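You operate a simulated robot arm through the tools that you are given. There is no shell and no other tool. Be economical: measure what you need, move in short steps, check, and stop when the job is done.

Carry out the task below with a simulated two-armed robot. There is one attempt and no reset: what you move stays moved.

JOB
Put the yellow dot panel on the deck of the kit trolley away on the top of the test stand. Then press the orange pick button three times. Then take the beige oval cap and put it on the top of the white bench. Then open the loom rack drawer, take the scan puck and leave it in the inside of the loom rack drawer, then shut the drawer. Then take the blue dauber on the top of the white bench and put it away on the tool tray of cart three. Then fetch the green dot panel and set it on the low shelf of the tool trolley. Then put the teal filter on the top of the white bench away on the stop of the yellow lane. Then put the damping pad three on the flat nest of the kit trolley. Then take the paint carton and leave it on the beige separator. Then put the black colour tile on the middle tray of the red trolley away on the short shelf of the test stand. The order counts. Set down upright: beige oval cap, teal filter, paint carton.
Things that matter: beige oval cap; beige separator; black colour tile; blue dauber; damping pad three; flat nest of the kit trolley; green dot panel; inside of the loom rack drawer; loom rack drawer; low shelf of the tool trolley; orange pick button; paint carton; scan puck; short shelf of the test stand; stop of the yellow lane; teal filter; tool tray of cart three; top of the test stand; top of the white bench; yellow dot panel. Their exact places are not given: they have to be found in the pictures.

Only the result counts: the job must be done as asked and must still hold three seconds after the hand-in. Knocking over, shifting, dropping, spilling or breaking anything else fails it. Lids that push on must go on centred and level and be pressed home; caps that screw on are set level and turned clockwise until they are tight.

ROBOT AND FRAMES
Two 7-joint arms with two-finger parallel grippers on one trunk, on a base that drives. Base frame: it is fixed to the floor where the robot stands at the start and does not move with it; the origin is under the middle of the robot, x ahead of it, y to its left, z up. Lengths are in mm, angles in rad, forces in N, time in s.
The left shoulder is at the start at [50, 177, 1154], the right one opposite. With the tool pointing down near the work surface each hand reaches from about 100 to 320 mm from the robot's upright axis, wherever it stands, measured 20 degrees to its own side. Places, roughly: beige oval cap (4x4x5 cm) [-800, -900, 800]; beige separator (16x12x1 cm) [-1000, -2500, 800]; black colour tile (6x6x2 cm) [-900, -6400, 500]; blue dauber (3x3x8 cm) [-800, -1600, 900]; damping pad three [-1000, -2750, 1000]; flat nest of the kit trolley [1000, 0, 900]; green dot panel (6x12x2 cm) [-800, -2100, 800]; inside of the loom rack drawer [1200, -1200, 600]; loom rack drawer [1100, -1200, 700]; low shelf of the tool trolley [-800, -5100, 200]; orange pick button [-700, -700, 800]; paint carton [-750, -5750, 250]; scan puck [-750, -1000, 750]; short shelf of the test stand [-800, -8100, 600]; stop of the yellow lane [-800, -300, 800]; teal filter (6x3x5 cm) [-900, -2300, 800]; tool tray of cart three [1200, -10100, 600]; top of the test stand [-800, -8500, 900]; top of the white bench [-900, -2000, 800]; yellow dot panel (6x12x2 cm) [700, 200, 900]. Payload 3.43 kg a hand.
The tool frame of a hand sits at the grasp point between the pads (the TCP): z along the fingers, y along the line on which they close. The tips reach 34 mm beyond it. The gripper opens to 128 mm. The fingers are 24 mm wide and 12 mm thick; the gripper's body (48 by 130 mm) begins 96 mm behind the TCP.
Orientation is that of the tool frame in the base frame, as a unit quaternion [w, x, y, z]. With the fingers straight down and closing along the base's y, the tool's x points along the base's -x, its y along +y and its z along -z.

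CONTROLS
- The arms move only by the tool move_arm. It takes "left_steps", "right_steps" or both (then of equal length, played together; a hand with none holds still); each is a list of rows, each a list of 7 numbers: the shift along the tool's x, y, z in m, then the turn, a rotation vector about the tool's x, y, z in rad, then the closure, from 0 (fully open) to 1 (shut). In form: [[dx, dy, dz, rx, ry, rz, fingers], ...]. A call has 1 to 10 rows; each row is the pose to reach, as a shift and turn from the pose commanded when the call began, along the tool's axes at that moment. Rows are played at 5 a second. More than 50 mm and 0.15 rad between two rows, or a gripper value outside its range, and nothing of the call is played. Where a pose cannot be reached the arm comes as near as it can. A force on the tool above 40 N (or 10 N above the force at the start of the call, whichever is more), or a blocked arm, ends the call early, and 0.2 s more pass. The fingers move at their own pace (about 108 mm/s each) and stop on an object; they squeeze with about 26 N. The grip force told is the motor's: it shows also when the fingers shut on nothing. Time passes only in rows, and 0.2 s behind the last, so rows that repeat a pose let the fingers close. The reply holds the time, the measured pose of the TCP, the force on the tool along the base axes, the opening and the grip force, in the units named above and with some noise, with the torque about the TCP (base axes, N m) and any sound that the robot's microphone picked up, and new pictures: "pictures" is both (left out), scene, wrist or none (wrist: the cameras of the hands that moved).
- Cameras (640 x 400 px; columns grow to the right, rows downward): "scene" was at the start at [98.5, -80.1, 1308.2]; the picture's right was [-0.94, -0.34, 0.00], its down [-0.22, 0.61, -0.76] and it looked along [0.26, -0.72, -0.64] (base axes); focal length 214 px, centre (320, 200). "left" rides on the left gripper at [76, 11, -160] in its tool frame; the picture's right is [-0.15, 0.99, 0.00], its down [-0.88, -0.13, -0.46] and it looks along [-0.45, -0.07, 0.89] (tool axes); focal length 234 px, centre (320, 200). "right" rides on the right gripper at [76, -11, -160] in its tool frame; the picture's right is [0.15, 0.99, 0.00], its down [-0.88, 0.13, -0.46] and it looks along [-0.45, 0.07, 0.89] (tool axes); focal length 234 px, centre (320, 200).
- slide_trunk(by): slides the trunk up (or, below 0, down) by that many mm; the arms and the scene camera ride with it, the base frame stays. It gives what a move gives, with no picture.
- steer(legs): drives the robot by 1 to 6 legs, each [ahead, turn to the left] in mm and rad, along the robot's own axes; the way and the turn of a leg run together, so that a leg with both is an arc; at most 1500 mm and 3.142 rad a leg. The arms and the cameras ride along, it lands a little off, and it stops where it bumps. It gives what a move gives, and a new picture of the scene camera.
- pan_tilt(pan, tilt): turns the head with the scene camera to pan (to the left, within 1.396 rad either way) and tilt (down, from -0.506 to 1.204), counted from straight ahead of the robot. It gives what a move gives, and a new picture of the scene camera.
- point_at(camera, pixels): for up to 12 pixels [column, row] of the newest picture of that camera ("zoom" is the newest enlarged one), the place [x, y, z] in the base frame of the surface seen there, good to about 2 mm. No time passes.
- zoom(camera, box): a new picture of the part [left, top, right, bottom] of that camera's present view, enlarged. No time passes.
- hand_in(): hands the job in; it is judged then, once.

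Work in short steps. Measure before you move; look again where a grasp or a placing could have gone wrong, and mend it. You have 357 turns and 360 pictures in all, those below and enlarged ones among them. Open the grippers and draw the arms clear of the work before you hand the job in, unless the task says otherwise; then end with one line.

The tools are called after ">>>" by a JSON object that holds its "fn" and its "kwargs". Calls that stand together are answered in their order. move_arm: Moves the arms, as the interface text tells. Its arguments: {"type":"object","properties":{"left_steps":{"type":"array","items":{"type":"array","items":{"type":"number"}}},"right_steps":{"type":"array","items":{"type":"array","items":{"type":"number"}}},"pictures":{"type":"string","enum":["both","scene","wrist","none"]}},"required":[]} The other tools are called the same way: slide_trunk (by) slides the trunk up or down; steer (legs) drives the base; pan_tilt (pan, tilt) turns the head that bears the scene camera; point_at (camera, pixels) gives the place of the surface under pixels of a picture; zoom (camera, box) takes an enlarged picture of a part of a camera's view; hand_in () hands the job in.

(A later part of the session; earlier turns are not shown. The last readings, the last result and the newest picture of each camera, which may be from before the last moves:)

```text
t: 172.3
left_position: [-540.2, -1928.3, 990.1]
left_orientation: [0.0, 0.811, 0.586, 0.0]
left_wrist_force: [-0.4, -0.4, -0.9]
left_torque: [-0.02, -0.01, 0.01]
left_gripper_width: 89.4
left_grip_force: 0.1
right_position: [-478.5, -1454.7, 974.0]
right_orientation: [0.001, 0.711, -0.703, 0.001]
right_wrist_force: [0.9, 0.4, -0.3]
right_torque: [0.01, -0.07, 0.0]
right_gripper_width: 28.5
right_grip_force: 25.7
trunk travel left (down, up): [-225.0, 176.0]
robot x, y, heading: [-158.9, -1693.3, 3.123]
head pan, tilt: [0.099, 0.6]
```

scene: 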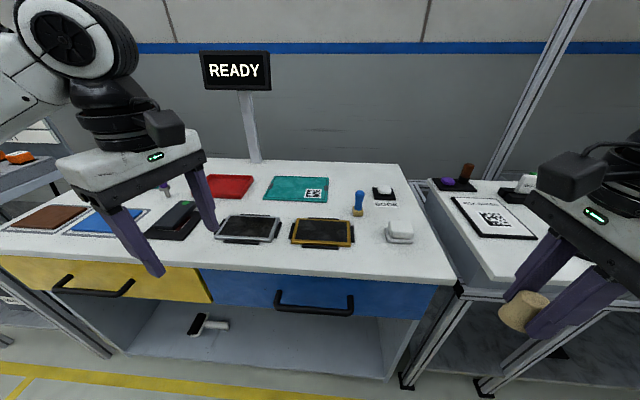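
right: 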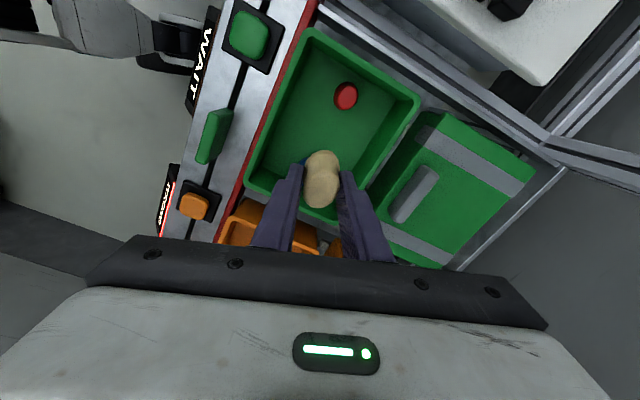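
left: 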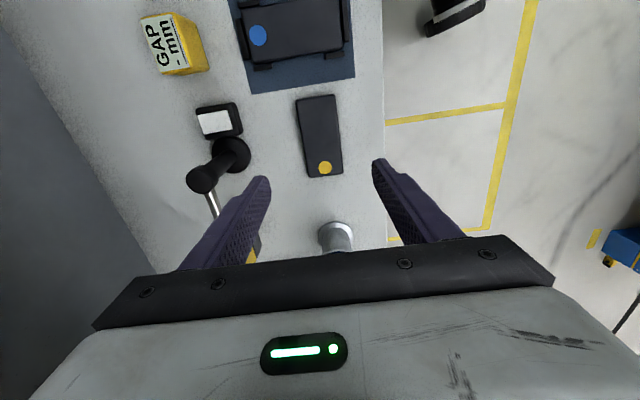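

I measure candidate free spots on the bench and nearby objects.

>>> {"fn": "point_at", "kwargs": {"camera": "scene", "pixels": [[440, 270], [430, 255], [370, 255], [370, 235], [399, 232], [358, 205], [384, 193], [420, 200], [450, 280], [400, 165], [360, 170], [420, 230]]}}

>>> {"fn": "zoom", "kwargs": {"camera": "scene", "box": [260, 150, 480, 290]}}

```text
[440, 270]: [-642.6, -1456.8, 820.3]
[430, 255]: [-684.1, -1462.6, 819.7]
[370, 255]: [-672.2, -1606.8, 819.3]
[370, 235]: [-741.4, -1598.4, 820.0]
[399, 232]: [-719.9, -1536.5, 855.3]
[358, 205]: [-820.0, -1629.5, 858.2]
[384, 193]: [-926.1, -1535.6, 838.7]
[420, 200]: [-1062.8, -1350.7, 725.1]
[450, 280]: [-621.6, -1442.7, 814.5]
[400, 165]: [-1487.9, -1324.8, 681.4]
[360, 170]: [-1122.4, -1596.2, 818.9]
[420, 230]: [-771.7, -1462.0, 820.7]
```

```text
2.86 times, centred on (370, 220) of scene
```

zoom: 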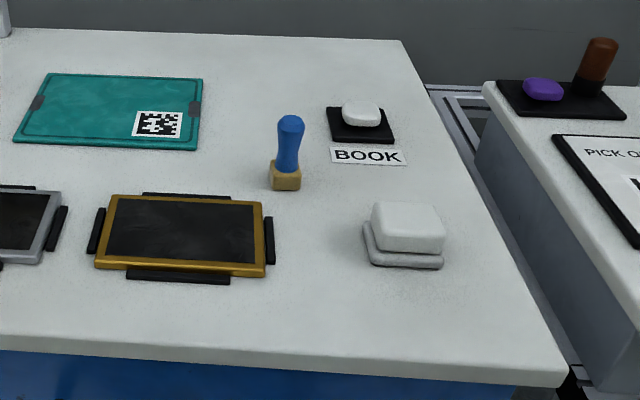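

I choose (-825,-1487) between the BOOK pad and the white block. I drive 100 mm closer.

>>> {"fn": "steer", "kwargs": {"legs": [[100, 0]]}}

```text
t: 173.5
left_position: [-637.3, -1926.7, 989.6]
left_orientation: [-0.001, 0.81, 0.586, 0.001]
left_wrist_force: [-0.9, 1.5, -0.7]
left_torque: [0.01, -0.01, -0.02]
left_gripper_width: 89.7
left_grip_force: 0.0
right_position: [-576.5, -1453.7, 972.8]
right_orientation: [0.002, 0.711, -0.703, 0.001]
right_wrist_force: [0.1, 0.3, 0.1]
right_torque: [0.04, 0.01, 0.03]
right_gripper_width: 28.6
right_grip_force: 25.9
trunk travel left (down, up): [-225.0, 176.0]
robot x, y, heading: [-255.8, -1689.9, 3.123]
head pan, tilt: [0.099, 0.6]
```

scene: 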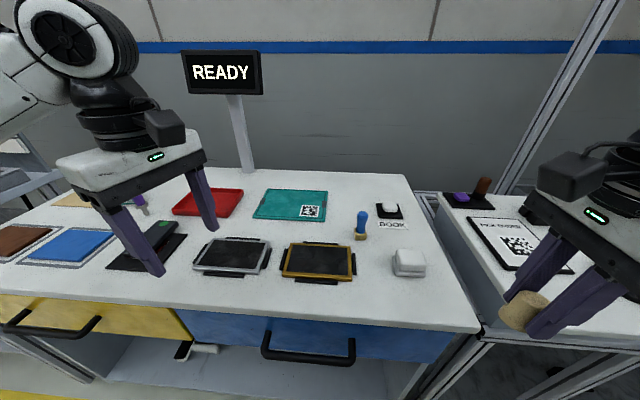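

I carry the cap over the spot.

>>> {"fn": "move_arm", "kwargs": {"right_steps": [[0.005, 0.042, 0, 0, 0, 0, 1], [0.01, 0.084, 0, 0, 0, 0, 1], [0.015, 0.126, 0, 0, 0, 0, 1], [0.02, 0.168, 0, 0, 0, 0, 1], [0.025, 0.21, 0.01, 0, 0, 0, 1], [0.03, 0.249, 0.03, 0, 0, 0, 1], [0.03, 0.249, 0.06, 0, 0, 0, 1]]}}

```text
t: 175.1
left_position: [-637.6, -1927.4, 990.5]
left_orientation: [0.0, 0.81, 0.587, 0.0]
left_wrist_force: [-0.4, -0.7, 0.1]
left_torque: [0.01, 0.02, 0.01]
left_gripper_width: 89.5
left_grip_force: 0.0
right_position: [-795.0, -1468.3, 915.0]
right_orientation: [0.003, 0.711, -0.703, 0.0]
right_wrist_force: [0.3, 1.1, -0.7]
right_torque: [0.03, -0.03, 0.0]
right_gripper_width: 28.6
right_grip_force: 26.1
right hand out of reach, approached as far as the arm can: row 5, 6, 7
trunk travel left (down, up): [-225.0, 176.0]
robot x, y, heading: [-254.5, -1693.6, 3.121]
head pan, tilt: [0.099, 0.6]
```

scene: 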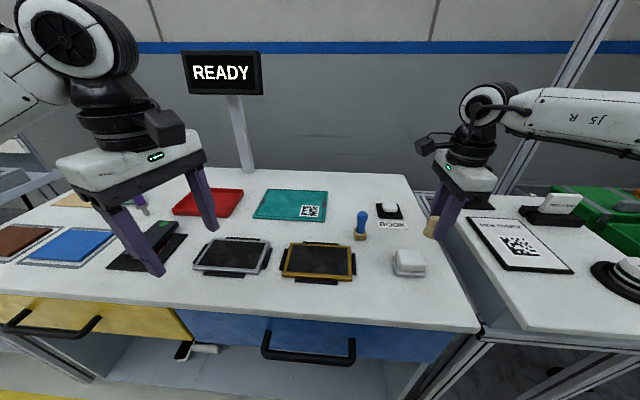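
right: 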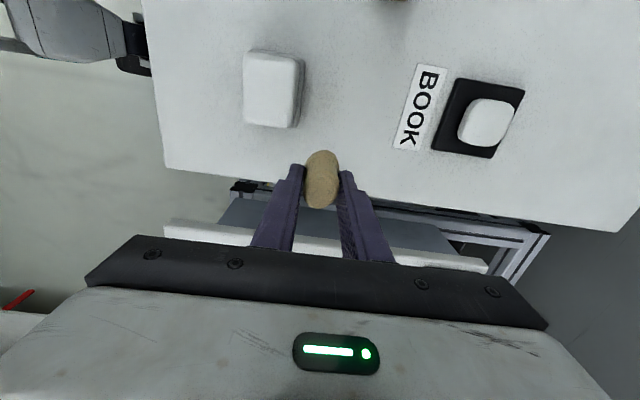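

Near the reach limit in this yaw; I turn the wrist back 0.7 rad while shifting to the spot.

>>> {"fn": "move_arm", "kwargs": {"right_steps": [[0, 0, 0, 0, 0, -0.14, 1], [0, 0, 0, 0, 0, -0.28, 1], [0, 0, 0, 0, 0, -0.42, 1], [0, 0, 0, 0, 0, -0.56, 1], [0.012, 0.014, 0, 0, 0, -0.7, 1], [0.022, 0.027, 0, 0, 0, -0.7, 1]], "pictures": "wrist"}}

```text
t: 176.5
left_position: [-636.1, -1927.5, 990.7]
left_orientation: [0.0, 0.81, 0.586, 0.0]
left_wrist_force: [-0.3, 0.9, -0.4]
left_torque: [-0.01, -0.01, 0.02]
left_gripper_width: 89.3
left_grip_force: 0.1
right_position: [-793.1, -1466.9, 916.9]
right_orientation: [0.001, 0.91, -0.415, 0.0]
right_wrist_force: [0.2, -0.1, -0.2]
right_torque: [0.01, 0.0, 0.0]
right_gripper_width: 28.5
right_grip_force: 25.9
right hand out of reach, approached as far as the arm can: row 5, 6
trunk travel left (down, up): [-225.0, 176.0]
robot x, y, heading: [-256.1, -1691.6, 3.126]
head pan, tilt: [0.099, 0.6]
```

right: 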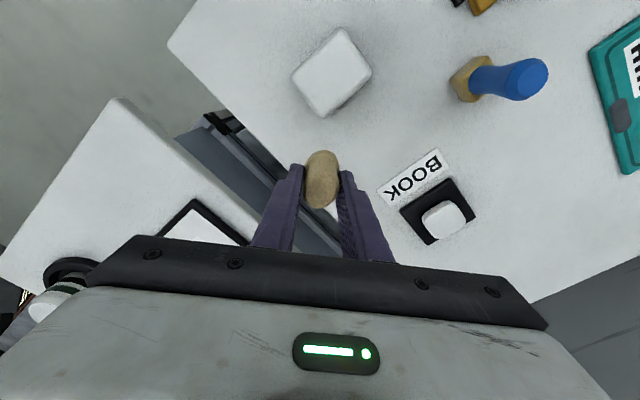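

The right arm's horizontal limit is ≈490 mm from the shoulder. I drive 50 mm closer.

>>> {"fn": "steer", "kwargs": {"legs": [[50, 0]]}}

```text
t: 177.4
left_position: [-687.4, -1925.8, 990.2]
left_orientation: [0.0, 0.81, 0.586, 0.0]
left_wrist_force: [-0.4, -0.5, 0.3]
left_torque: [0.02, -0.04, 0.0]
left_gripper_width: 89.4
left_grip_force: 0.0
right_position: [-843.5, -1466.3, 916.0]
right_orientation: [0.003, 0.909, -0.416, 0.0]
right_wrist_force: [-0.1, 0.1, -0.8]
right_torque: [0.04, -0.02, 0.01]
right_gripper_width: 28.5
right_grip_force: 26.7
trunk travel left (down, up): [-225.0, 176.0]
robot x, y, heading: [-307.9, -1693.9, 3.125]
head pan, tilt: [0.099, 0.6]
```

scene: 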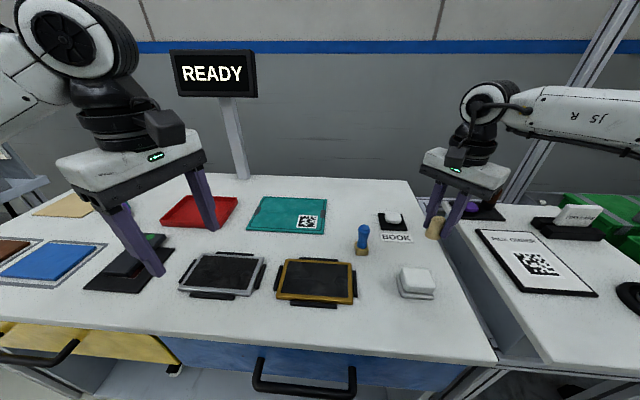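

I shift to (-815,-1492) and check with the wrist camera.

>>> {"fn": "move_arm", "kwargs": {"right_steps": [[0.02, -0.002, 0, 0, 0, 0, 1], [0.038, -0.004, 0.01, 0, 0, 0, 1], [0.038, -0.004, 0.025, 0, 0, 0, 1]], "pictures": "wrist"}}

```text
t: 178.2
left_position: [-687.3, -1925.3, 990.4]
left_orientation: [0.0, 0.81, 0.587, 0.0]
left_wrist_force: [0.9, -0.2, -0.3]
left_torque: [-0.01, 0.02, -0.04]
left_gripper_width: 89.4
left_grip_force: 0.0
right_position: [-817.4, -1490.8, 891.1]
right_orientation: [0.003, 0.909, -0.416, 0.0]
right_wrist_force: [0.0, -1.4, -0.2]
right_torque: [-0.01, -0.03, -0.01]
right_gripper_width: 28.5
right_grip_force: 26.1
trunk travel left (down, up): [-225.0, 176.0]
robot x, y, heading: [-308.2, -1688.5, 3.126]
head pan, tilt: [0.099, 0.6]
```

right: 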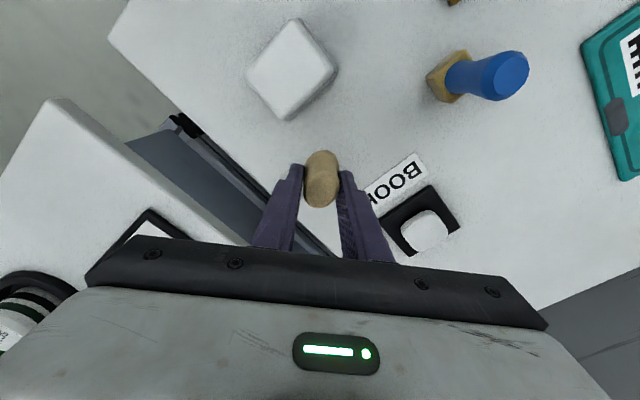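

I check clearances to the BOOK pad and the bench edge.

>>> {"fn": "point_at", "kwargs": {"camera": "right", "pixels": [[383, 225], [365, 193], [300, 118], [230, 150], [320, 150], [450, 100]]}}

```text
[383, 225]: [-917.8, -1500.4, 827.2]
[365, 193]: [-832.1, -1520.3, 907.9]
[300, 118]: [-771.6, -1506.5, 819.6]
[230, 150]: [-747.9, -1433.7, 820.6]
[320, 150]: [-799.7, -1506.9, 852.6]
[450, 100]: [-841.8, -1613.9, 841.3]
```

Clear. I lower 29 mm to set it down, watching the force.

>>> {"fn": "move_arm", "kwargs": {"right_steps": [[0, 0, 0.012, 0, 0, 0, 1], [0, 0, 0.022, 0, 0, 0, 1], [0, 0, 0.027, 0, 0, 0, 1], [0, 0, 0.03, 0, 0, 0, 1]], "pictures": "none"}}

```text
t: 179.2
left_position: [-687.0, -1925.7, 990.2]
left_orientation: [0.0, 0.81, 0.586, 0.0]
left_wrist_force: [-0.6, -0.3, -0.1]
left_torque: [0.02, 0.02, 0.03]
left_gripper_width: 89.5
left_grip_force: 0.0
right_position: [-816.4, -1492.9, 861.4]
right_orientation: [0.004, 0.91, -0.415, -0.002]
right_wrist_force: [0.6, 0.1, -1.1]
right_torque: [-0.01, -0.04, 0.02]
right_gripper_width: 28.3
right_grip_force: 25.6
trunk travel left (down, up): [-225.0, 176.0]
robot x, y, heading: [-305.2, -1692.7, 3.125]
head pan, tilt: [0.099, 0.6]
```

No contact yet; I go 3 mm further in 1.5 mm steps and then look.

>>> {"fn": "move_arm", "kwargs": {"right_steps": [[0, 0, 0.0015, 0, 0, 0, 1], [0, 0, 0.003, 0, 0, 0, 1]], "pictures": "wrist"}}

```text
t: 179.8
left_position: [-687.0, -1925.4, 990.3]
left_orientation: [0.001, 0.81, 0.586, 0.0]
left_wrist_force: [-0.3, -0.5, 0.3]
left_torque: [0.03, 0.0, 0.01]
left_gripper_width: 89.5
left_grip_force: 0.1
right_position: [-815.3, -1493.2, 860.7]
right_orientation: [0.005, 0.91, -0.416, -0.003]
right_wrist_force: [1.3, 1.1, 5.3]
right_torque: [0.0, -0.13, -0.01]
right_gripper_width: 28.5
right_grip_force: 26.1
trunk travel left (down, up): [-225.0, 176.0]
robot x, y, heading: [-306.9, -1691.1, 3.121]
head pan, tilt: [0.099, 0.6]
```

right: 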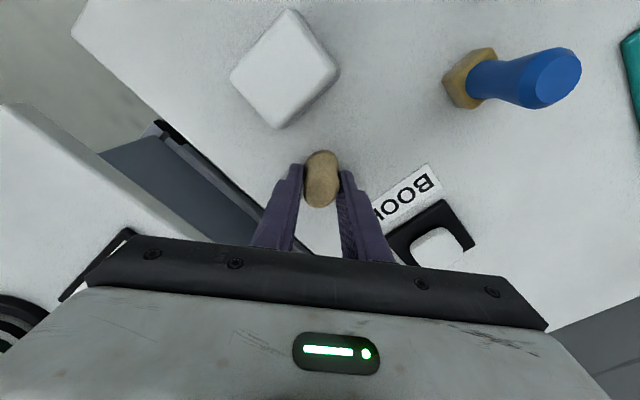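

Contact (5 N up). I open gently and rise.

>>> {"fn": "move_arm", "kwargs": {"right_steps": [[0, 0, 0, 0, 0, 0, 0.7], [0, 0, 0, 0, 0, 0, 0.55], [0, 0, 0, 0, 0, 0, 0.55], [0, 0, -0.03, 0, 0, 0, 0.55], [0, 0, -0.07, 0, 0, 0, 0.55], [0, 0, -0.11, 0, 0, 0, 0.55], [0, 0, -0.15, 0, 0, 0, 0.55]]}}

```text
t: 181.4
left_position: [-686.5, -1925.7, 989.7]
left_orientation: [0.0, 0.81, 0.586, 0.0]
left_wrist_force: [0.4, 0.0, 0.2]
left_torque: [0.02, 0.03, -0.02]
left_gripper_width: 89.8
left_grip_force: 0.1
right_position: [-810.1, -1489.5, 1007.9]
right_orientation: [0.003, 0.909, -0.417, -0.001]
right_wrist_force: [-0.5, 0.2, 0.4]
right_torque: [0.01, 0.01, -0.01]
right_gripper_width: 57.4
right_grip_force: 0.0
right hand out of reach, approached as far as the arm can: row 7
trunk travel left (down, up): [-225.0, 176.0]
robot x, y, heading: [-306.8, -1689.8, 3.121]
head pan, tilt: [0.099, 0.6]
```

scene: 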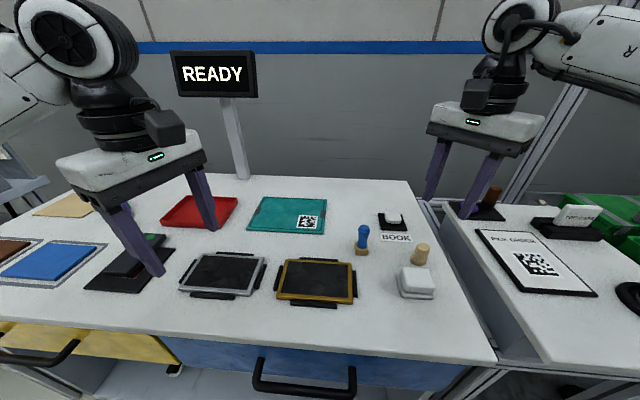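
right: 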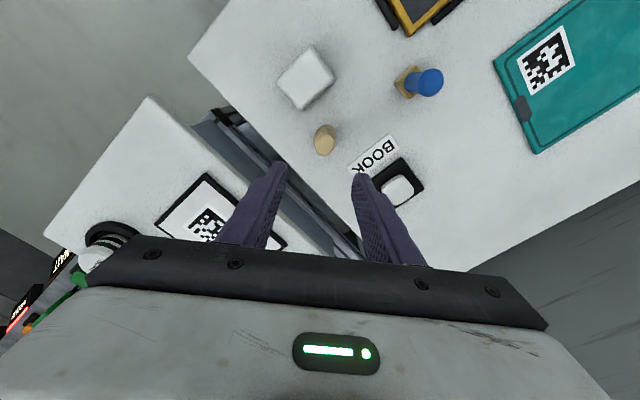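

The cap stands upright at (420,254). I retract the right arm, back away and turn round toward the loom rack.

>>> {"fn": "move_arm", "kwargs": {"right_steps": [[0.03, -0.034, 0, 0, 0, 0, 0.3], [0.059, -0.068, 0, 0, 0, 0, 0.3], [0.088, -0.102, 0, 0, 0, 0, 0.3], [0.117, -0.136, 0, 0, 0, 0, 0.3]], "pictures": "none"}}

>>> {"fn": "steer", "kwargs": {"legs": [[-320, 0], [0, -1.57], [430, 0], [0, -1.57]]}}

>>> {"fn": "pan_tilt", "kwargs": {"pan": 0, "tilt": 0.5}}

```text
t: 182.4
left_position: [-686.6, -1926.2, 989.3]
left_orientation: [0.001, 0.81, 0.587, -0.001]
left_wrist_force: [1.1, 0.2, -0.1]
left_torque: [0.02, 0.0, 0.01]
left_gripper_width: 89.3
left_grip_force: 0.0
right_position: [-631.8, -1487.6, 1007.0]
right_orientation: [0.003, 0.909, -0.416, 0.0]
right_wrist_force: [-0.5, -0.3, 0.5]
right_torque: [-0.01, 0.01, 0.02]
right_gripper_width: 89.6
right_grip_force: 0.0
trunk travel left (down, up): [-225.0, 176.0]
robot x, y, heading: [-305.2, -1691.7, 3.129]
head pan, tilt: [0.099, 0.6]
```

```text
t: 194.4
left_position: [392.2, -1034.2, 989.6]
left_orientation: [0.001, -0.59, 0.807, 0.001]
left_wrist_force: [-0.7, 0.0, -0.3]
left_torque: [0.0, 0.0, 0.0]
left_gripper_width: 89.6
left_grip_force: 0.0
right_position: [342.2, -1474.1, 1007.2]
right_orientation: [0.0, 0.412, 0.911, 0.004]
right_wrist_force: [-0.2, -0.6, -0.4]
right_torque: [0.0, -0.03, 0.0]
right_gripper_width: 89.6
right_grip_force: 0.0
trunk travel left (down, up): [-225.0, 176.0]
robot x, y, heading: [10.5, -1274.2, -0.004]
head pan, tilt: [0.099, 0.6]
```

scene: 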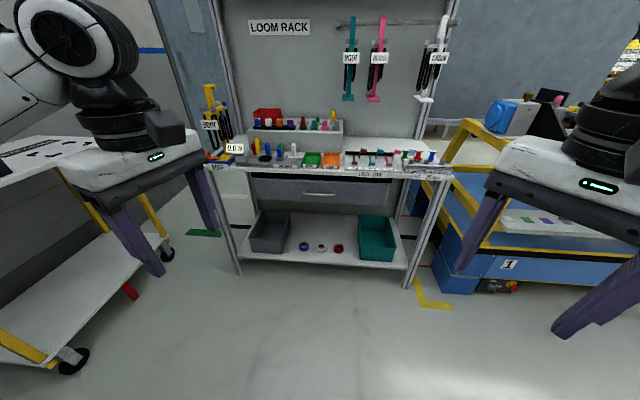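

```text
t: 195.0
left_position: [392.9, -1035.7, 989.2]
left_orientation: [0.0, -0.59, 0.808, 0.0]
left_wrist_force: [-0.3, -0.1, -0.2]
left_torque: [0.0, 0.03, -0.03]
left_gripper_width: 89.5
left_grip_force: 0.0
right_position: [342.3, -1473.1, 1007.0]
right_orientation: [0.0, 0.412, 0.911, 0.002]
right_wrist_force: [-0.4, -0.3, -0.2]
right_torque: [-0.01, -0.02, -0.01]
right_gripper_width: 89.4
right_grip_force: 0.0
trunk travel left (down, up): [-225.0, 176.0]
robot x, y, heading: [10.8, -1269.5, -0.012]
head pan, tilt: [0.0, 0.499]
```

scene: 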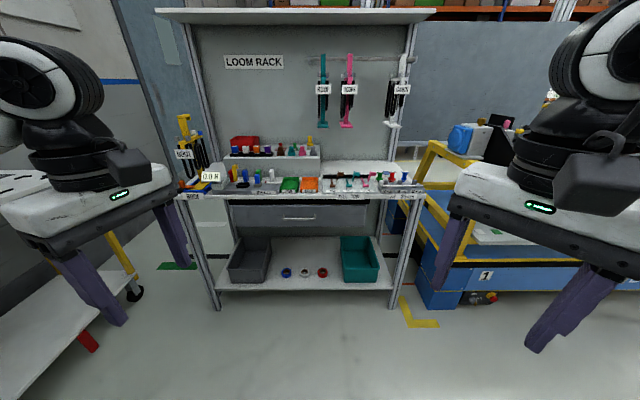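

I zoom in on the drawer and handle and measure them.

>>> {"fn": "zoom", "kwargs": {"camera": "scene", "box": [170, 160, 440, 260]}}

>>> {"fn": "point_at", "kwargs": {"camera": "scene", "pixels": [[285, 217], [312, 217], [340, 217], [312, 208], [312, 228], [235, 205], [380, 230], [312, 197], [232, 230], [394, 198], [212, 205], [312, 193]]}}

```text
2.37 times, centred on (305, 210) of scene
```

zoom: 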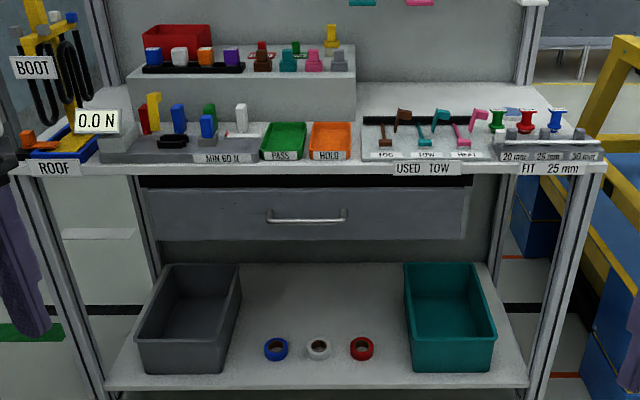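

```text
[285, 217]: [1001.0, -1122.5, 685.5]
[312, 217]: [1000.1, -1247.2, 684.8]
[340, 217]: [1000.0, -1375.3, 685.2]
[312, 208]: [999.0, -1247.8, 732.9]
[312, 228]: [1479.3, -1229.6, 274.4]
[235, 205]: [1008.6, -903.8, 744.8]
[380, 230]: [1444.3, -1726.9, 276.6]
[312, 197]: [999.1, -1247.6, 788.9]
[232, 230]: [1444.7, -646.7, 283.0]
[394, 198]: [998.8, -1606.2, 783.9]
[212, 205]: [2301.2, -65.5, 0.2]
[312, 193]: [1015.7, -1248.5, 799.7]
```

I zoom tightly on the handle.

>>> {"fn": "zoom", "kwargs": {"camera": "scene", "box": [270, 190, 330, 230]}}

>>> {"fn": "point_at", "kwargs": {"camera": "zoom", "pixels": [[160, 264], [300, 262], [440, 262], [140, 280], [480, 280], [300, 272], [300, 285], [300, 240], [300, 150], [300, 350]]}}

```text
10.00 times, centred on (300, 210) of scene
```

zoom: 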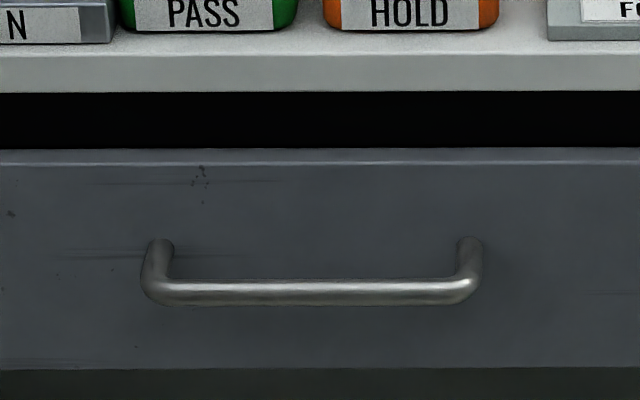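

```text
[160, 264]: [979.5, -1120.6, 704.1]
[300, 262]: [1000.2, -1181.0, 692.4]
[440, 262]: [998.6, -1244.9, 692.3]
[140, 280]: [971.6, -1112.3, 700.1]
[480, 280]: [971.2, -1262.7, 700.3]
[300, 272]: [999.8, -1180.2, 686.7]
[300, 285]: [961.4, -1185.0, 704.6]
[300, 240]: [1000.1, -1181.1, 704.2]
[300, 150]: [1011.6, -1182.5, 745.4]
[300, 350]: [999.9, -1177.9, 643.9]
```

The handle bar is at x≈965, z≈702, y -1115…-1262, with a 30 mm gap to the drawer front. I check the conveyor on the right for clearance before driving closer.

>>> {"fn": "point_at", "kwargs": {"camera": "scene", "pixels": [[430, 170], [436, 150], [425, 290], [470, 275], [462, 140], [420, 240]]}}

>>> {"fn": "steer", "kwargs": {"legs": [[0, -0.4], [340, 0], [0, 0.4]]}}

```text
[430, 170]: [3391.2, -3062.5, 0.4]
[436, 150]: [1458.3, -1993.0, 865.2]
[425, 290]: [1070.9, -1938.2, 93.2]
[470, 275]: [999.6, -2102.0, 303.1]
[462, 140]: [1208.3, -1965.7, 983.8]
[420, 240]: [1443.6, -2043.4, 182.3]
```

```text
t: 199.6
left_position: [701.6, -1165.5, 989.8]
left_orientation: [0.0, -0.592, 0.806, 0.0]
left_wrist_force: [0.0, -0.8, -0.3]
left_torque: [-0.02, 0.0, -0.01]
left_gripper_width: 89.4
left_grip_force: 0.0
right_position: [653.1, -1602.9, 1007.3]
right_orientation: [-0.001, 0.409, 0.913, 0.003]
right_wrist_force: [-0.6, 0.4, 0.4]
right_torque: [-0.01, 0.01, 0.0]
right_gripper_width: 89.5
right_grip_force: 0.1
trunk travel left (down, up): [-225.0, 176.0]
robot x, y, heading: [323.9, -1404.5, -0.005]
head pan, tilt: [0.0, 0.499]
```

scene: 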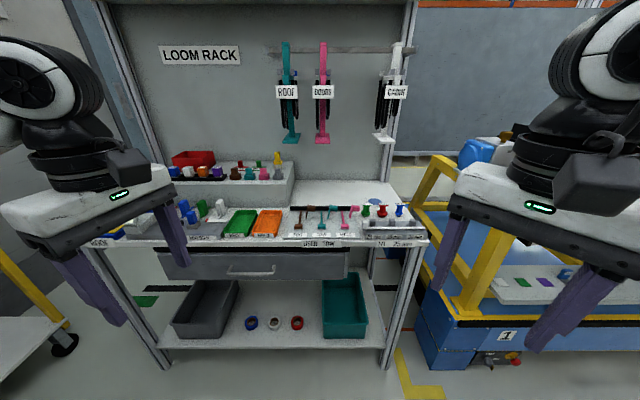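

I remeasure the handle from here.

>>> {"fn": "zoom", "kwargs": {"camera": "scene", "box": [210, 240, 290, 290]}}

>>> {"fn": "point_at", "kwargs": {"camera": "zoom", "pixels": [[160, 235], [160, 243], [160, 250], [320, 240], [320, 248], [480, 236], [530, 215], [320, 215], [250, 243], [420, 243], [320, 40], [320, 20]]}}

```text
8.00 times, centred on (250, 265) of scene
```

zoom: 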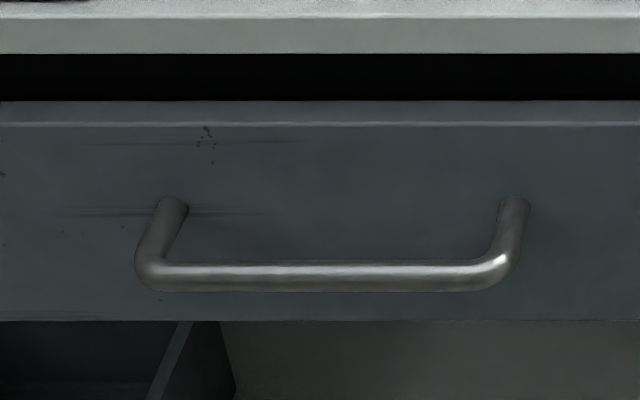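

```text
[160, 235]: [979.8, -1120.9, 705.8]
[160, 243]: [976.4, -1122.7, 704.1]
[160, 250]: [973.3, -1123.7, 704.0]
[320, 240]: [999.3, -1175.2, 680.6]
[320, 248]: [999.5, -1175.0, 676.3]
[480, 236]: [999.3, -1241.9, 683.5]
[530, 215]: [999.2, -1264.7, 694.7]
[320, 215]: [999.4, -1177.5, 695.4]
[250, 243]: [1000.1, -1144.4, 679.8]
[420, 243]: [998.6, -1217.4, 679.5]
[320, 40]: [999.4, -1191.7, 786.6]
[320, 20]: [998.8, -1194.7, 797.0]
```

>>> {"fn": "point_at", "kwargs": {"camera": "zoom", "pixels": [[320, 265], [320, 272], [320, 280], [320, 287], [220, 275], [420, 272]]}}

```text
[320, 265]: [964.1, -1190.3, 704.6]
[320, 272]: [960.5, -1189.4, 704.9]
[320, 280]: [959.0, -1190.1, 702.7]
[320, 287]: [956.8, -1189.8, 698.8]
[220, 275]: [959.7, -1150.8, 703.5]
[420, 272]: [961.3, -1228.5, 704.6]
```

Bar centre ≈(962,-1190,701). I bring the left hand over x=930 with the remaining yaw turn, fingers about 90 mm open.

>>> {"fn": "move_arm", "kwargs": {"left_steps": [[-0.008, -0.04, 0, 0, 0, -0.06, 0.3], [-0.016, -0.08, 0, 0, 0, -0.12, 0.3], [-0.024, -0.12, 0, 0, 0, -0.18, 0.3], [-0.032, -0.16, 0, 0, 0, -0.24, 0.3], [-0.04, -0.2, 0, 0, 0, -0.304, 0.3], [-0.045, -0.225, 0.03, 0, 0, -0.304, 0.3], [-0.045, -0.225, 0.07, 0, 0, -0.304, 0.3], [-0.045, -0.225, 0.11, 0, 0, -0.304, 0.3], [-0.045, -0.225, 0.15, 0, 0, -0.304, 0.3]]}}

```text
t: 201.6
left_position: [930.2, -1186.4, 836.4]
left_orientation: [0.0, 0.707, -0.707, 0.0]
left_wrist_force: [0.3, 0.2, 0.0]
left_torque: [-0.03, -0.03, 0.07]
left_gripper_width: 89.6
left_grip_force: 0.0
right_position: [653.4, -1604.2, 1006.9]
right_orientation: [0.0, 0.409, 0.913, 0.003]
right_wrist_force: [-0.4, 0.1, 0.1]
right_torque: [0.0, 0.0, 0.0]
right_gripper_width: 89.4
right_grip_force: 0.0
trunk travel left (down, up): [-225.0, 176.0]
robot x, y, heading: [326.0, -1402.8, -0.0]
head pan, tilt: [0.0, 0.499]
```

scene: 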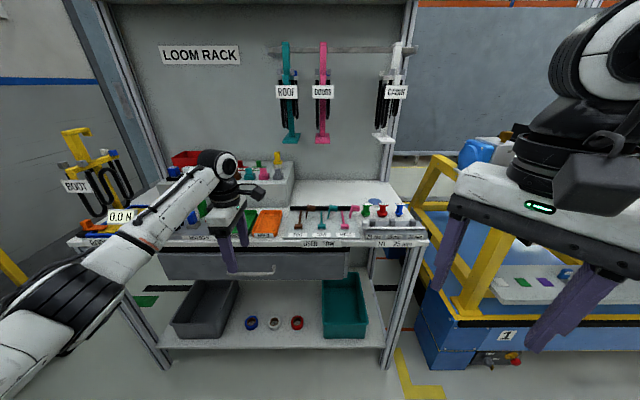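
left: 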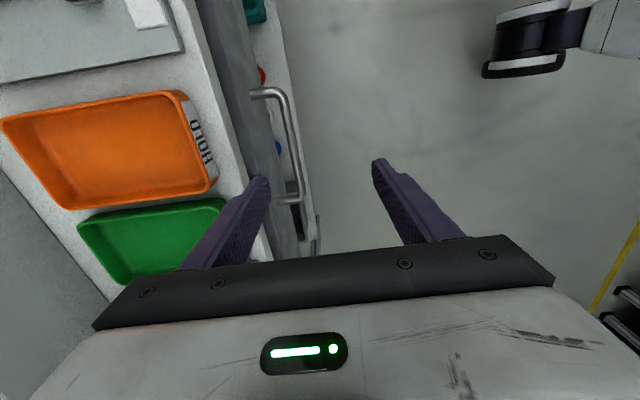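

Good. I lower 114 mm so the rear finger goes behind the bar.

>>> {"fn": "move_arm", "kwargs": {"left_steps": [[0, 0, 0.04, 0, 0, 0, 0.3], [0, 0, 0.075, 0, 0, 0, 0.3], [0, 0, 0.095, 0, 0, 0, 0.3], [0, 0, 0.113, 0, 0, 0, 0.3]], "pictures": "wrist"}}

```text
t: 202.6
left_position: [926.8, -1187.7, 724.6]
left_orientation: [0.001, -0.707, 0.708, 0.0]
left_wrist_force: [-0.3, -0.1, -0.5]
left_torque: [-0.01, 0.0, -0.01]
left_gripper_width: 89.3
left_grip_force: 0.0
right_position: [652.9, -1604.7, 1007.3]
right_orientation: [-0.001, 0.408, 0.913, 0.003]
right_wrist_force: [-0.2, 0.4, -0.2]
right_torque: [0.02, 0.03, -0.01]
right_gripper_width: 89.6
right_grip_force: 0.1
trunk travel left (down, up): [-225.0, 176.0]
robot x, y, heading: [323.5, -1405.3, -0.003]
head pan, tilt: [0.0, 0.499]
```

left: 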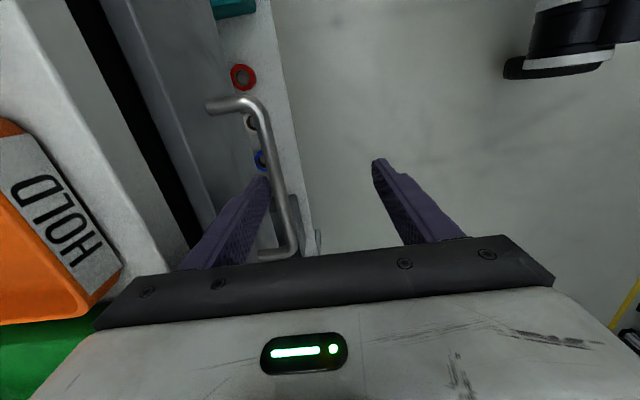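

The bar is just inside the rear finger. I go 6 mm lower and close slowly, which pulls the drawer.

>>> {"fn": "move_arm", "kwargs": {"left_steps": [[0, 0, 0.006, 0, 0, 0, 0.3], [0, 0, 0.006, 0, 0, 0, 0.5], [0, 0, 0.006, 0, 0, 0, 0.7], [0, 0, 0.006, 0, 0, 0, 0.9], [0, 0, 0.006, 0, 0, 0, 1], [0, 0, 0.006, 0, 0, 0, 1]], "pictures": "wrist"}}

```text
t: 204.0
left_position: [928.2, -1188.2, 718.9]
left_orientation: [0.0, 0.708, -0.706, 0.0]
left_wrist_force: [-2.1, -0.5, -1.3]
left_torque: [0.02, 0.08, 0.72]
left_gripper_width: 11.7
left_grip_force: 45.5
right_position: [654.3, -1604.9, 1007.2]
right_orientation: [0.0, 0.409, 0.912, 0.003]
right_wrist_force: [-0.4, 0.2, -0.2]
right_torque: [0.04, 0.03, 0.01]
right_gripper_width: 89.6
right_grip_force: 0.0
trunk travel left (down, up): [-225.0, 176.0]
robot x, y, heading: [321.3, -1404.6, -0.0]
head pan, tilt: [0.0, 0.499]
```

left: 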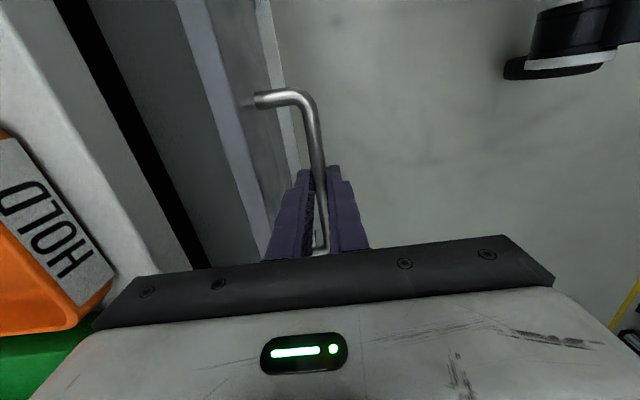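

Bar gripped (11.7 mm), drawer already moved. I pull it open 200 mm with the arm.

>>> {"fn": "move_arm", "kwargs": {"left_steps": [[0, 0.02, 0, 0, 0, 0, 1], [0, 0.045, 0, 0, 0, 0, 1], [0, 0.07, 0, 0, 0, 0, 1], [0, 0.095, 0, 0, 0, 0, 1], [0, 0.12, 0, 0, 0, 0, 1], [0, 0.145, 0, 0, 0, 0, 1], [0, 0.17, 0, 0, 0, 0, 1], [0, 0.195, 0, 0, 0, 0, 1]]}}

```text
t: 205.8
left_position: [732.2, -1188.5, 719.0]
left_orientation: [-0.001, -0.707, 0.708, 0.003]
left_wrist_force: [-3.0, 6.1, -16.4]
left_torque: [0.13, 0.12, 0.6]
left_gripper_width: 11.9
left_grip_force: 44.9
right_position: [652.9, -1603.4, 1008.2]
right_orientation: [0.001, 0.41, 0.912, 0.002]
right_wrist_force: [-0.4, -0.2, 0.3]
right_torque: [-0.01, -0.01, 0.03]
right_gripper_width: 89.5
right_grip_force: 0.0
trunk travel left (down, up): [-225.0, 176.0]
robot x, y, heading: [324.2, -1406.5, 0.0]
head pan, tilt: [0.0, 0.499]
```

scene: 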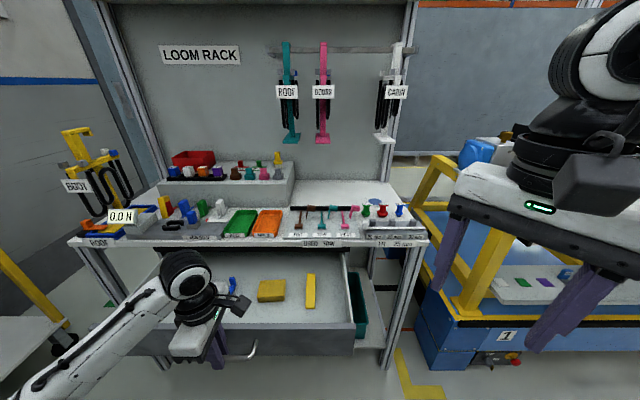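
left: 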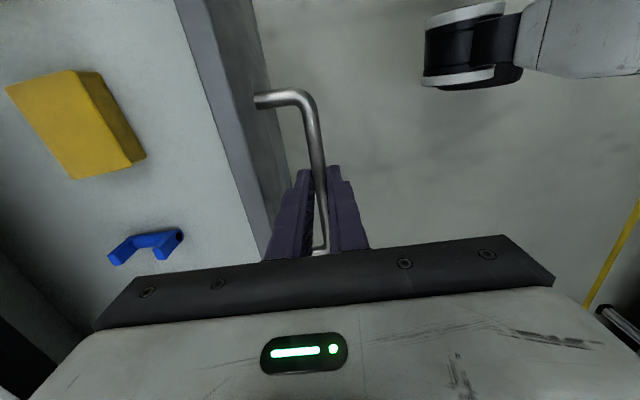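

The drawer is open about 230 mm with free space on its right side. I measure the inside, then release the handle.

>>> {"fn": "point_at", "kwargs": {"camera": "scene", "pixels": [[330, 310], [340, 270], [290, 330], [350, 325], [270, 290], [310, 290], [290, 265], [335, 340], [290, 310], [320, 262]]}}

>>> {"fn": "move_arm", "kwargs": {"left_steps": [[0, 0, 0, 0, 0, 0, 0.75], [0, 0, 0, 0, 0, 0, 0.75], [0, 0, -0.03, 0, 0, 0, 0.75], [0, 0, -0.07, 0, 0, 0, 0.75], [0, 0, -0.11, 0, 0, 0, 0.75], [0, 0, -0.15, 0, 0, 0, 0.75], [0, 0, -0.19, 0, 0, 0, 0.75], [0, 0.02, -0.23, 0, 0, 0, 0.5], [0, 0.05, -0.26, 0, 0, 0, 0.3]], "pictures": "scene"}}

```text
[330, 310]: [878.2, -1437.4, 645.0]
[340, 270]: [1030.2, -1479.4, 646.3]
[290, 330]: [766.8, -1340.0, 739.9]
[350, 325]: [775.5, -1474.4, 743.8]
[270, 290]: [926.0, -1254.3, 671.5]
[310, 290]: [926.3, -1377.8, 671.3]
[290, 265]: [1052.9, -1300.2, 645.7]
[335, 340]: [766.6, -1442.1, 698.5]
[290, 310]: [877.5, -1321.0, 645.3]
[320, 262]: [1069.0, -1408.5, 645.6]
```

```text
t: 207.8
left_position: [682.4, -1186.0, 981.5]
left_orientation: [0.0, -0.707, 0.707, 0.0]
left_wrist_force: [-0.1, -1.3, -0.4]
left_torque: [0.01, 0.0, 0.01]
left_gripper_width: 89.6
left_grip_force: 0.1
right_position: [651.8, -1604.3, 1005.9]
right_orientation: [0.0, 0.409, 0.913, 0.003]
right_wrist_force: [0.2, -0.3, 0.9]
right_torque: [0.03, 0.02, 0.03]
right_gripper_width: 89.4
right_grip_force: 0.1
trunk travel left (down, up): [-225.0, 176.0]
robot x, y, heading: [323.0, -1406.7, -0.001]
head pan, tilt: [0.0, 0.499]
```

scene: 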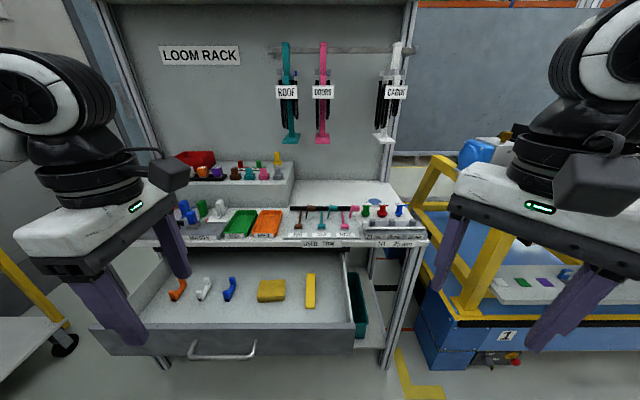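

Drawer floor is z=645; the free spot is right of the yellow stick near (870,-1440). I back off, turn around and go to the scan puck.

>>> {"fn": "steer", "kwargs": {"legs": [[-320, 0], [0, 3.14], [0, -0.45], [270, 0], [0, 0.45]]}}

>>> {"fn": "pan_tilt", "kwargs": {"pan": -0.2, "tilt": 0.7}}

```text
t: 221.4
left_position: [-606.5, -1465.6, 979.4]
left_orientation: [-0.001, 0.729, 0.685, 0.0]
left_wrist_force: [1.2, 0.0, -0.2]
left_torque: [0.01, 0.0, 0.01]
left_gripper_width: 89.5
left_grip_force: 0.0
right_position: [-549.3, -1049.6, 1007.7]
right_orientation: [0.003, 0.9, -0.437, 0.0]
right_wrist_force: [1.0, 0.4, 0.6]
right_torque: [0.01, 0.0, 0.01]
right_gripper_width: 89.3
right_grip_force: 0.0
trunk travel left (down, up): [-225.0, 176.0]
robot x, y, heading: [-233.0, -1266.5, 3.076]
head pan, tilt: [0.0, 0.499]
```

scene: 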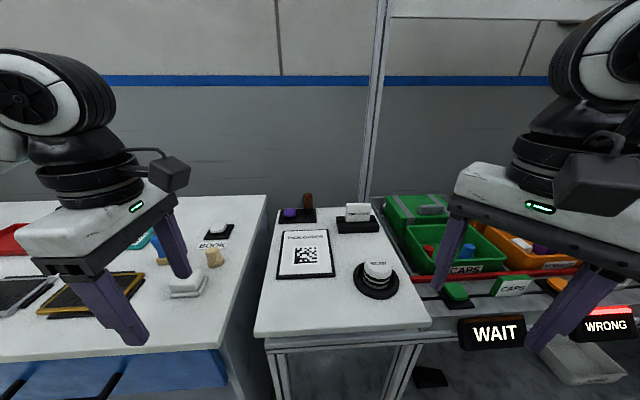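

```text
t: 222.2
left_position: [-606.9, -1464.5, 981.1]
left_orientation: [0.0, 0.727, 0.686, 0.0]
left_wrist_force: [0.2, -0.5, -0.3]
left_torque: [-0.01, -0.03, -0.04]
left_gripper_width: 89.8
left_grip_force: 0.1
right_position: [-548.2, -1049.5, 1008.3]
right_orientation: [0.003, 0.899, -0.438, -0.001]
right_wrist_force: [0.3, -0.8, -0.5]
right_torque: [0.0, 0.01, 0.03]
right_gripper_width: 89.6
right_grip_force: 0.0
trunk travel left (down, up): [-225.0, 176.0]
robot x, y, heading: [-235.8, -1270.4, 3.08]
head pan, tilt: [-0.201, 0.7]
```

scene: 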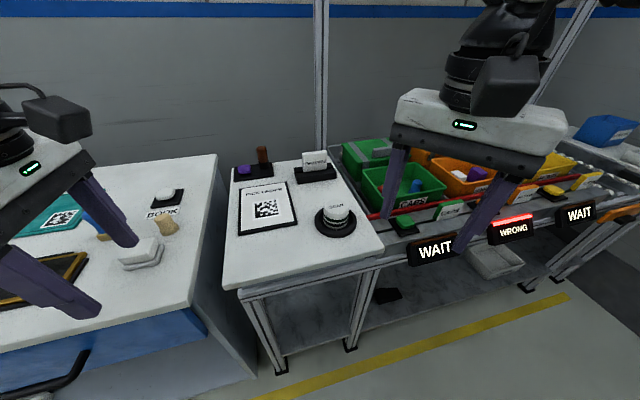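

I zoom on the puck at (336,218) and measure it.

>>> {"fn": "zoom", "kwargs": {"camera": "scene", "box": [296, 180, 376, 250]}}

>>> {"fn": "point_at", "kwargs": {"camera": "zoom", "pixels": [[325, 195], [325, 225], [260, 230], [395, 225], [320, 300], [170, 320], [485, 300], [330, 420], [325, 180], [325, 340]]}}

```text
5.71 times, centred on (336, 215) of scene
```

zoom: 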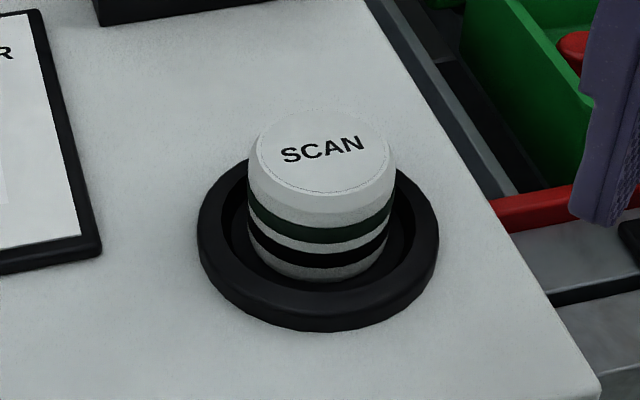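

```text
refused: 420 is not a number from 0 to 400
```

The puck is the white cylinder inside a black ring dish. I measure again.

>>> {"fn": "point_at", "kwargs": {"camera": "zoom", "pixels": [[325, 120], [325, 155], [262, 155], [386, 155], [325, 186], [320, 270], [250, 210], [396, 205], [210, 240], [425, 240], [315, 315], [230, 230]]}}

```text
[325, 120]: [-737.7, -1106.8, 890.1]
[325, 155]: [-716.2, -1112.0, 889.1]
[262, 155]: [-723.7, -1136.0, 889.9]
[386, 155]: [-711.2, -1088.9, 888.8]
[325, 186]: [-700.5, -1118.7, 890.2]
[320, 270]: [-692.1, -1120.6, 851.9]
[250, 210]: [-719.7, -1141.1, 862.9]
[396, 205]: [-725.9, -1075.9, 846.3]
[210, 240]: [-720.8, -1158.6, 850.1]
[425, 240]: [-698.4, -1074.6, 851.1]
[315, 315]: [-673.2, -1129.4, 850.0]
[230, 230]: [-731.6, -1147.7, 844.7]
```

Puck centre ≈(-719,-1112), top 890, ring rim at 851. I bring the right hand above it.

>>> {"fn": "move_arm", "kwargs": {"right_steps": [[-0.014, 0.043, 0, 0, 0, 0, 0.3], [-0.028, 0.086, 0, 0, 0, 0, 0.3], [-0.042, 0.13, 0, 0, 0, 0, 0.3], [-0.057, 0.173, 0.01, 0, 0, 0, 0.3], [-0.057, 0.173, 0.045, 0, 0, 0, 0.3]], "pictures": "wrist"}}

```text
t: 223.4
left_position: [-605.4, -1465.6, 979.5]
left_orientation: [-0.001, 0.728, 0.686, 0.0]
left_wrist_force: [-0.5, 0.3, -0.8]
left_torque: [-0.01, -0.01, -0.03]
left_gripper_width: 89.7
left_grip_force: 0.0
right_position: [-700.7, -1084.2, 957.3]
right_orientation: [0.005, 0.899, -0.437, -0.001]
right_wrist_force: [0.1, 0.7, -0.1]
right_torque: [0.03, 0.0, 0.01]
right_gripper_width: 89.6
right_grip_force: 0.1
right hand out of reach, approached as far as the arm can: row 3, 4, 5
trunk travel left (down, up): [-225.0, 176.0]
robot x, y, heading: [-234.4, -1268.7, 3.075]
head pan, tilt: [-0.201, 0.7]
```

right: 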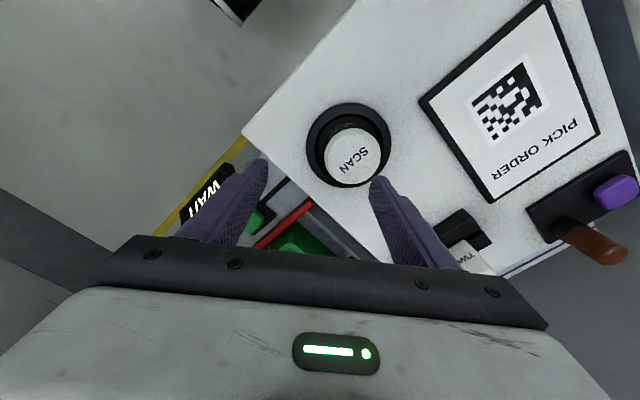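

Stuck short again; I turn the wrist back toward neutral and retry the remaining shift.

>>> {"fn": "move_arm", "kwargs": {"right_steps": [[0, 0, 0, 0, 0, -0.14, 0.3], [0, 0, 0, 0, 0, -0.28, 0.3], [0, 0, 0, 0, 0, -0.42, 0.3], [0, 0, 0, 0, 0, -0.56, 0.3], [0, 0, 0, 0, 0, -0.7, 0.3], [0, 0, 0, 0, 0, -0.84, 0.3], [0.006, 0.016, 0, 0, 0, -0.9, 0.3], [0.01, 0.03, 0, 0, 0, -0.9, 0.3]], "pictures": "wrist"}}

```text
t: 225.2
left_position: [-606.1, -1464.6, 980.2]
left_orientation: [0.0, 0.728, 0.685, 0.001]
left_wrist_force: [0.5, 0.2, 0.5]
left_torque: [-0.02, 0.0, 0.0]
left_gripper_width: 89.7
left_grip_force: 0.0
right_position: [-694.2, -1087.3, 956.3]
right_orientation: [0.003, 1.0, -0.002, -0.002]
right_wrist_force: [0.0, 0.0, 0.4]
right_torque: [-0.01, 0.04, -0.03]
right_gripper_width: 89.8
right_grip_force: 0.0
right hand out of reach, approached as far as the arm can: row 7, 8
trunk travel left (down, up): [-225.0, 176.0]
robot x, y, heading: [-235.0, -1270.4, 3.081]
head pan, tilt: [-0.201, 0.7]
```

right: 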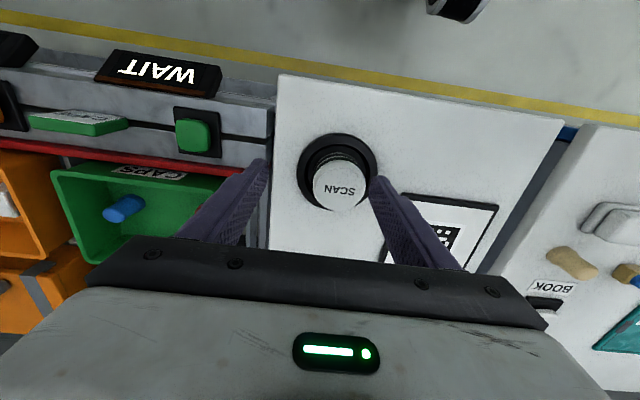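

The reach shrinks near shoulder height; lower down should be better. I descend a little (tips still above the puck top) while shifting toward it.

>>> {"fn": "move_arm", "kwargs": {"right_steps": [[0, 0, 0.02, 0, 0, 0, 0.2], [-0.012, 0.012, 0.022, 0, 0, 0, 0.2], [-0.025, 0.025, 0.022, 0, 0, 0, 0.2]], "pictures": "wrist"}}

```text
t: 226.0
left_position: [-605.8, -1464.8, 980.0]
left_orientation: [-0.001, 0.729, 0.685, -0.001]
left_wrist_force: [0.7, -0.4, 0.1]
left_torque: [0.0, -0.01, 0.0]
left_gripper_width: 89.6
left_grip_force: 0.0
right_position: [-698.8, -1086.7, 936.8]
right_orientation: [0.003, 1.0, -0.001, -0.003]
right_wrist_force: [0.0, 0.3, 0.7]
right_torque: [0.02, -0.03, 0.02]
right_gripper_width: 102.3
right_grip_force: 0.1
right hand out of reach, approached as far as the arm can: row 2, 3
trunk travel left (down, up): [-225.0, 176.0]
robot x, y, heading: [-235.0, -1267.6, 3.08]
head pan, tilt: [-0.201, 0.7]
```

right: 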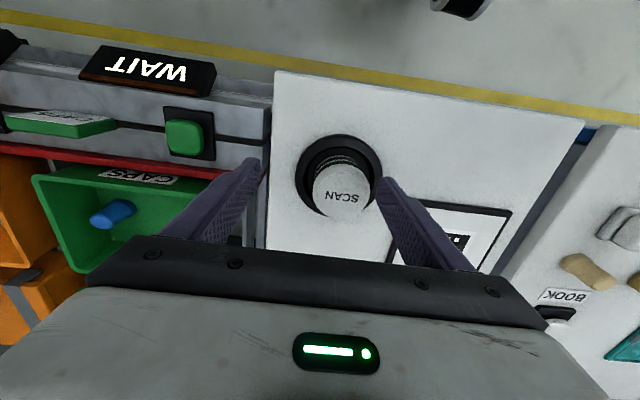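

I drive 60 mm closer (tips at z≈903 clear the 890 puck top).

>>> {"fn": "steer", "kwargs": {"legs": [[60, 0]]}}

>>> {"fn": "move_arm", "kwargs": {"right_steps": [[0.02, 0.012, 0, 0, 0, 0, 0.2], [0.038, 0.025, 0, 0, 0, 0, 0.2]], "pictures": "wrist"}}

```text
t: 226.9
left_position: [-666.5, -1460.7, 980.5]
left_orientation: [0.0, 0.728, 0.685, 0.0]
left_wrist_force: [0.1, 0.2, 0.1]
left_torque: [-0.02, 0.0, -0.04]
left_gripper_width: 89.6
left_grip_force: 0.0
right_position: [-759.4, -1082.7, 935.2]
right_orientation: [0.002, 1.0, -0.003, -0.001]
right_wrist_force: [0.2, -0.3, 0.3]
right_torque: [-0.03, -0.03, -0.01]
right_gripper_width: 102.5
right_grip_force: 0.0
trunk travel left (down, up): [-225.0, 176.0]
robot x, y, heading: [-292.6, -1264.6, 3.078]
head pan, tilt: [-0.201, 0.7]
```

scene: 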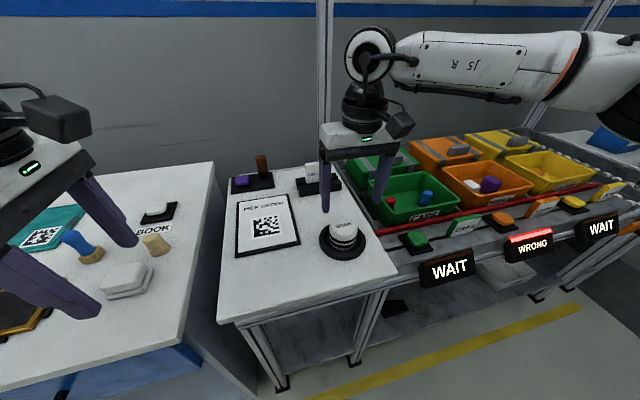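

```text
t: 227.5
left_position: [-665.6, -1462.2, 980.8]
left_orientation: [-0.001, 0.728, 0.685, 0.0]
left_wrist_force: [-0.2, 0.4, 1.1]
left_torque: [0.02, 0.0, 0.01]
left_gripper_width: 89.7
left_grip_force: 0.1
right_position: [-722.5, -1108.0, 935.1]
right_orientation: [0.003, 1.0, -0.003, -0.003]
right_wrist_force: [-0.1, -0.1, 0.9]
right_torque: [0.0, -0.02, -0.01]
right_gripper_width: 102.4
right_grip_force: 0.1
trunk travel left (down, up): [-225.0, 176.0]
robot x, y, heading: [-293.7, -1264.0, 3.074]
head pan, tilt: [-0.201, 0.7]
```

right: 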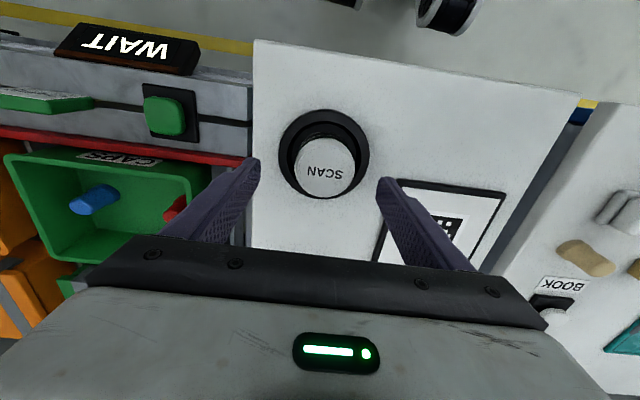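

Centering check from the wrist camera.

>>> {"fn": "point_at", "kwargs": {"camera": "right", "pixels": [[300, 165], [353, 165], [326, 140], [326, 192], [326, 166]]}}

```text
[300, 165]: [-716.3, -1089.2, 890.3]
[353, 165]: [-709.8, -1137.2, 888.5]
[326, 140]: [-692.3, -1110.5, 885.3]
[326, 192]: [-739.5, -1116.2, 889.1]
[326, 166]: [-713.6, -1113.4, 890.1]
```

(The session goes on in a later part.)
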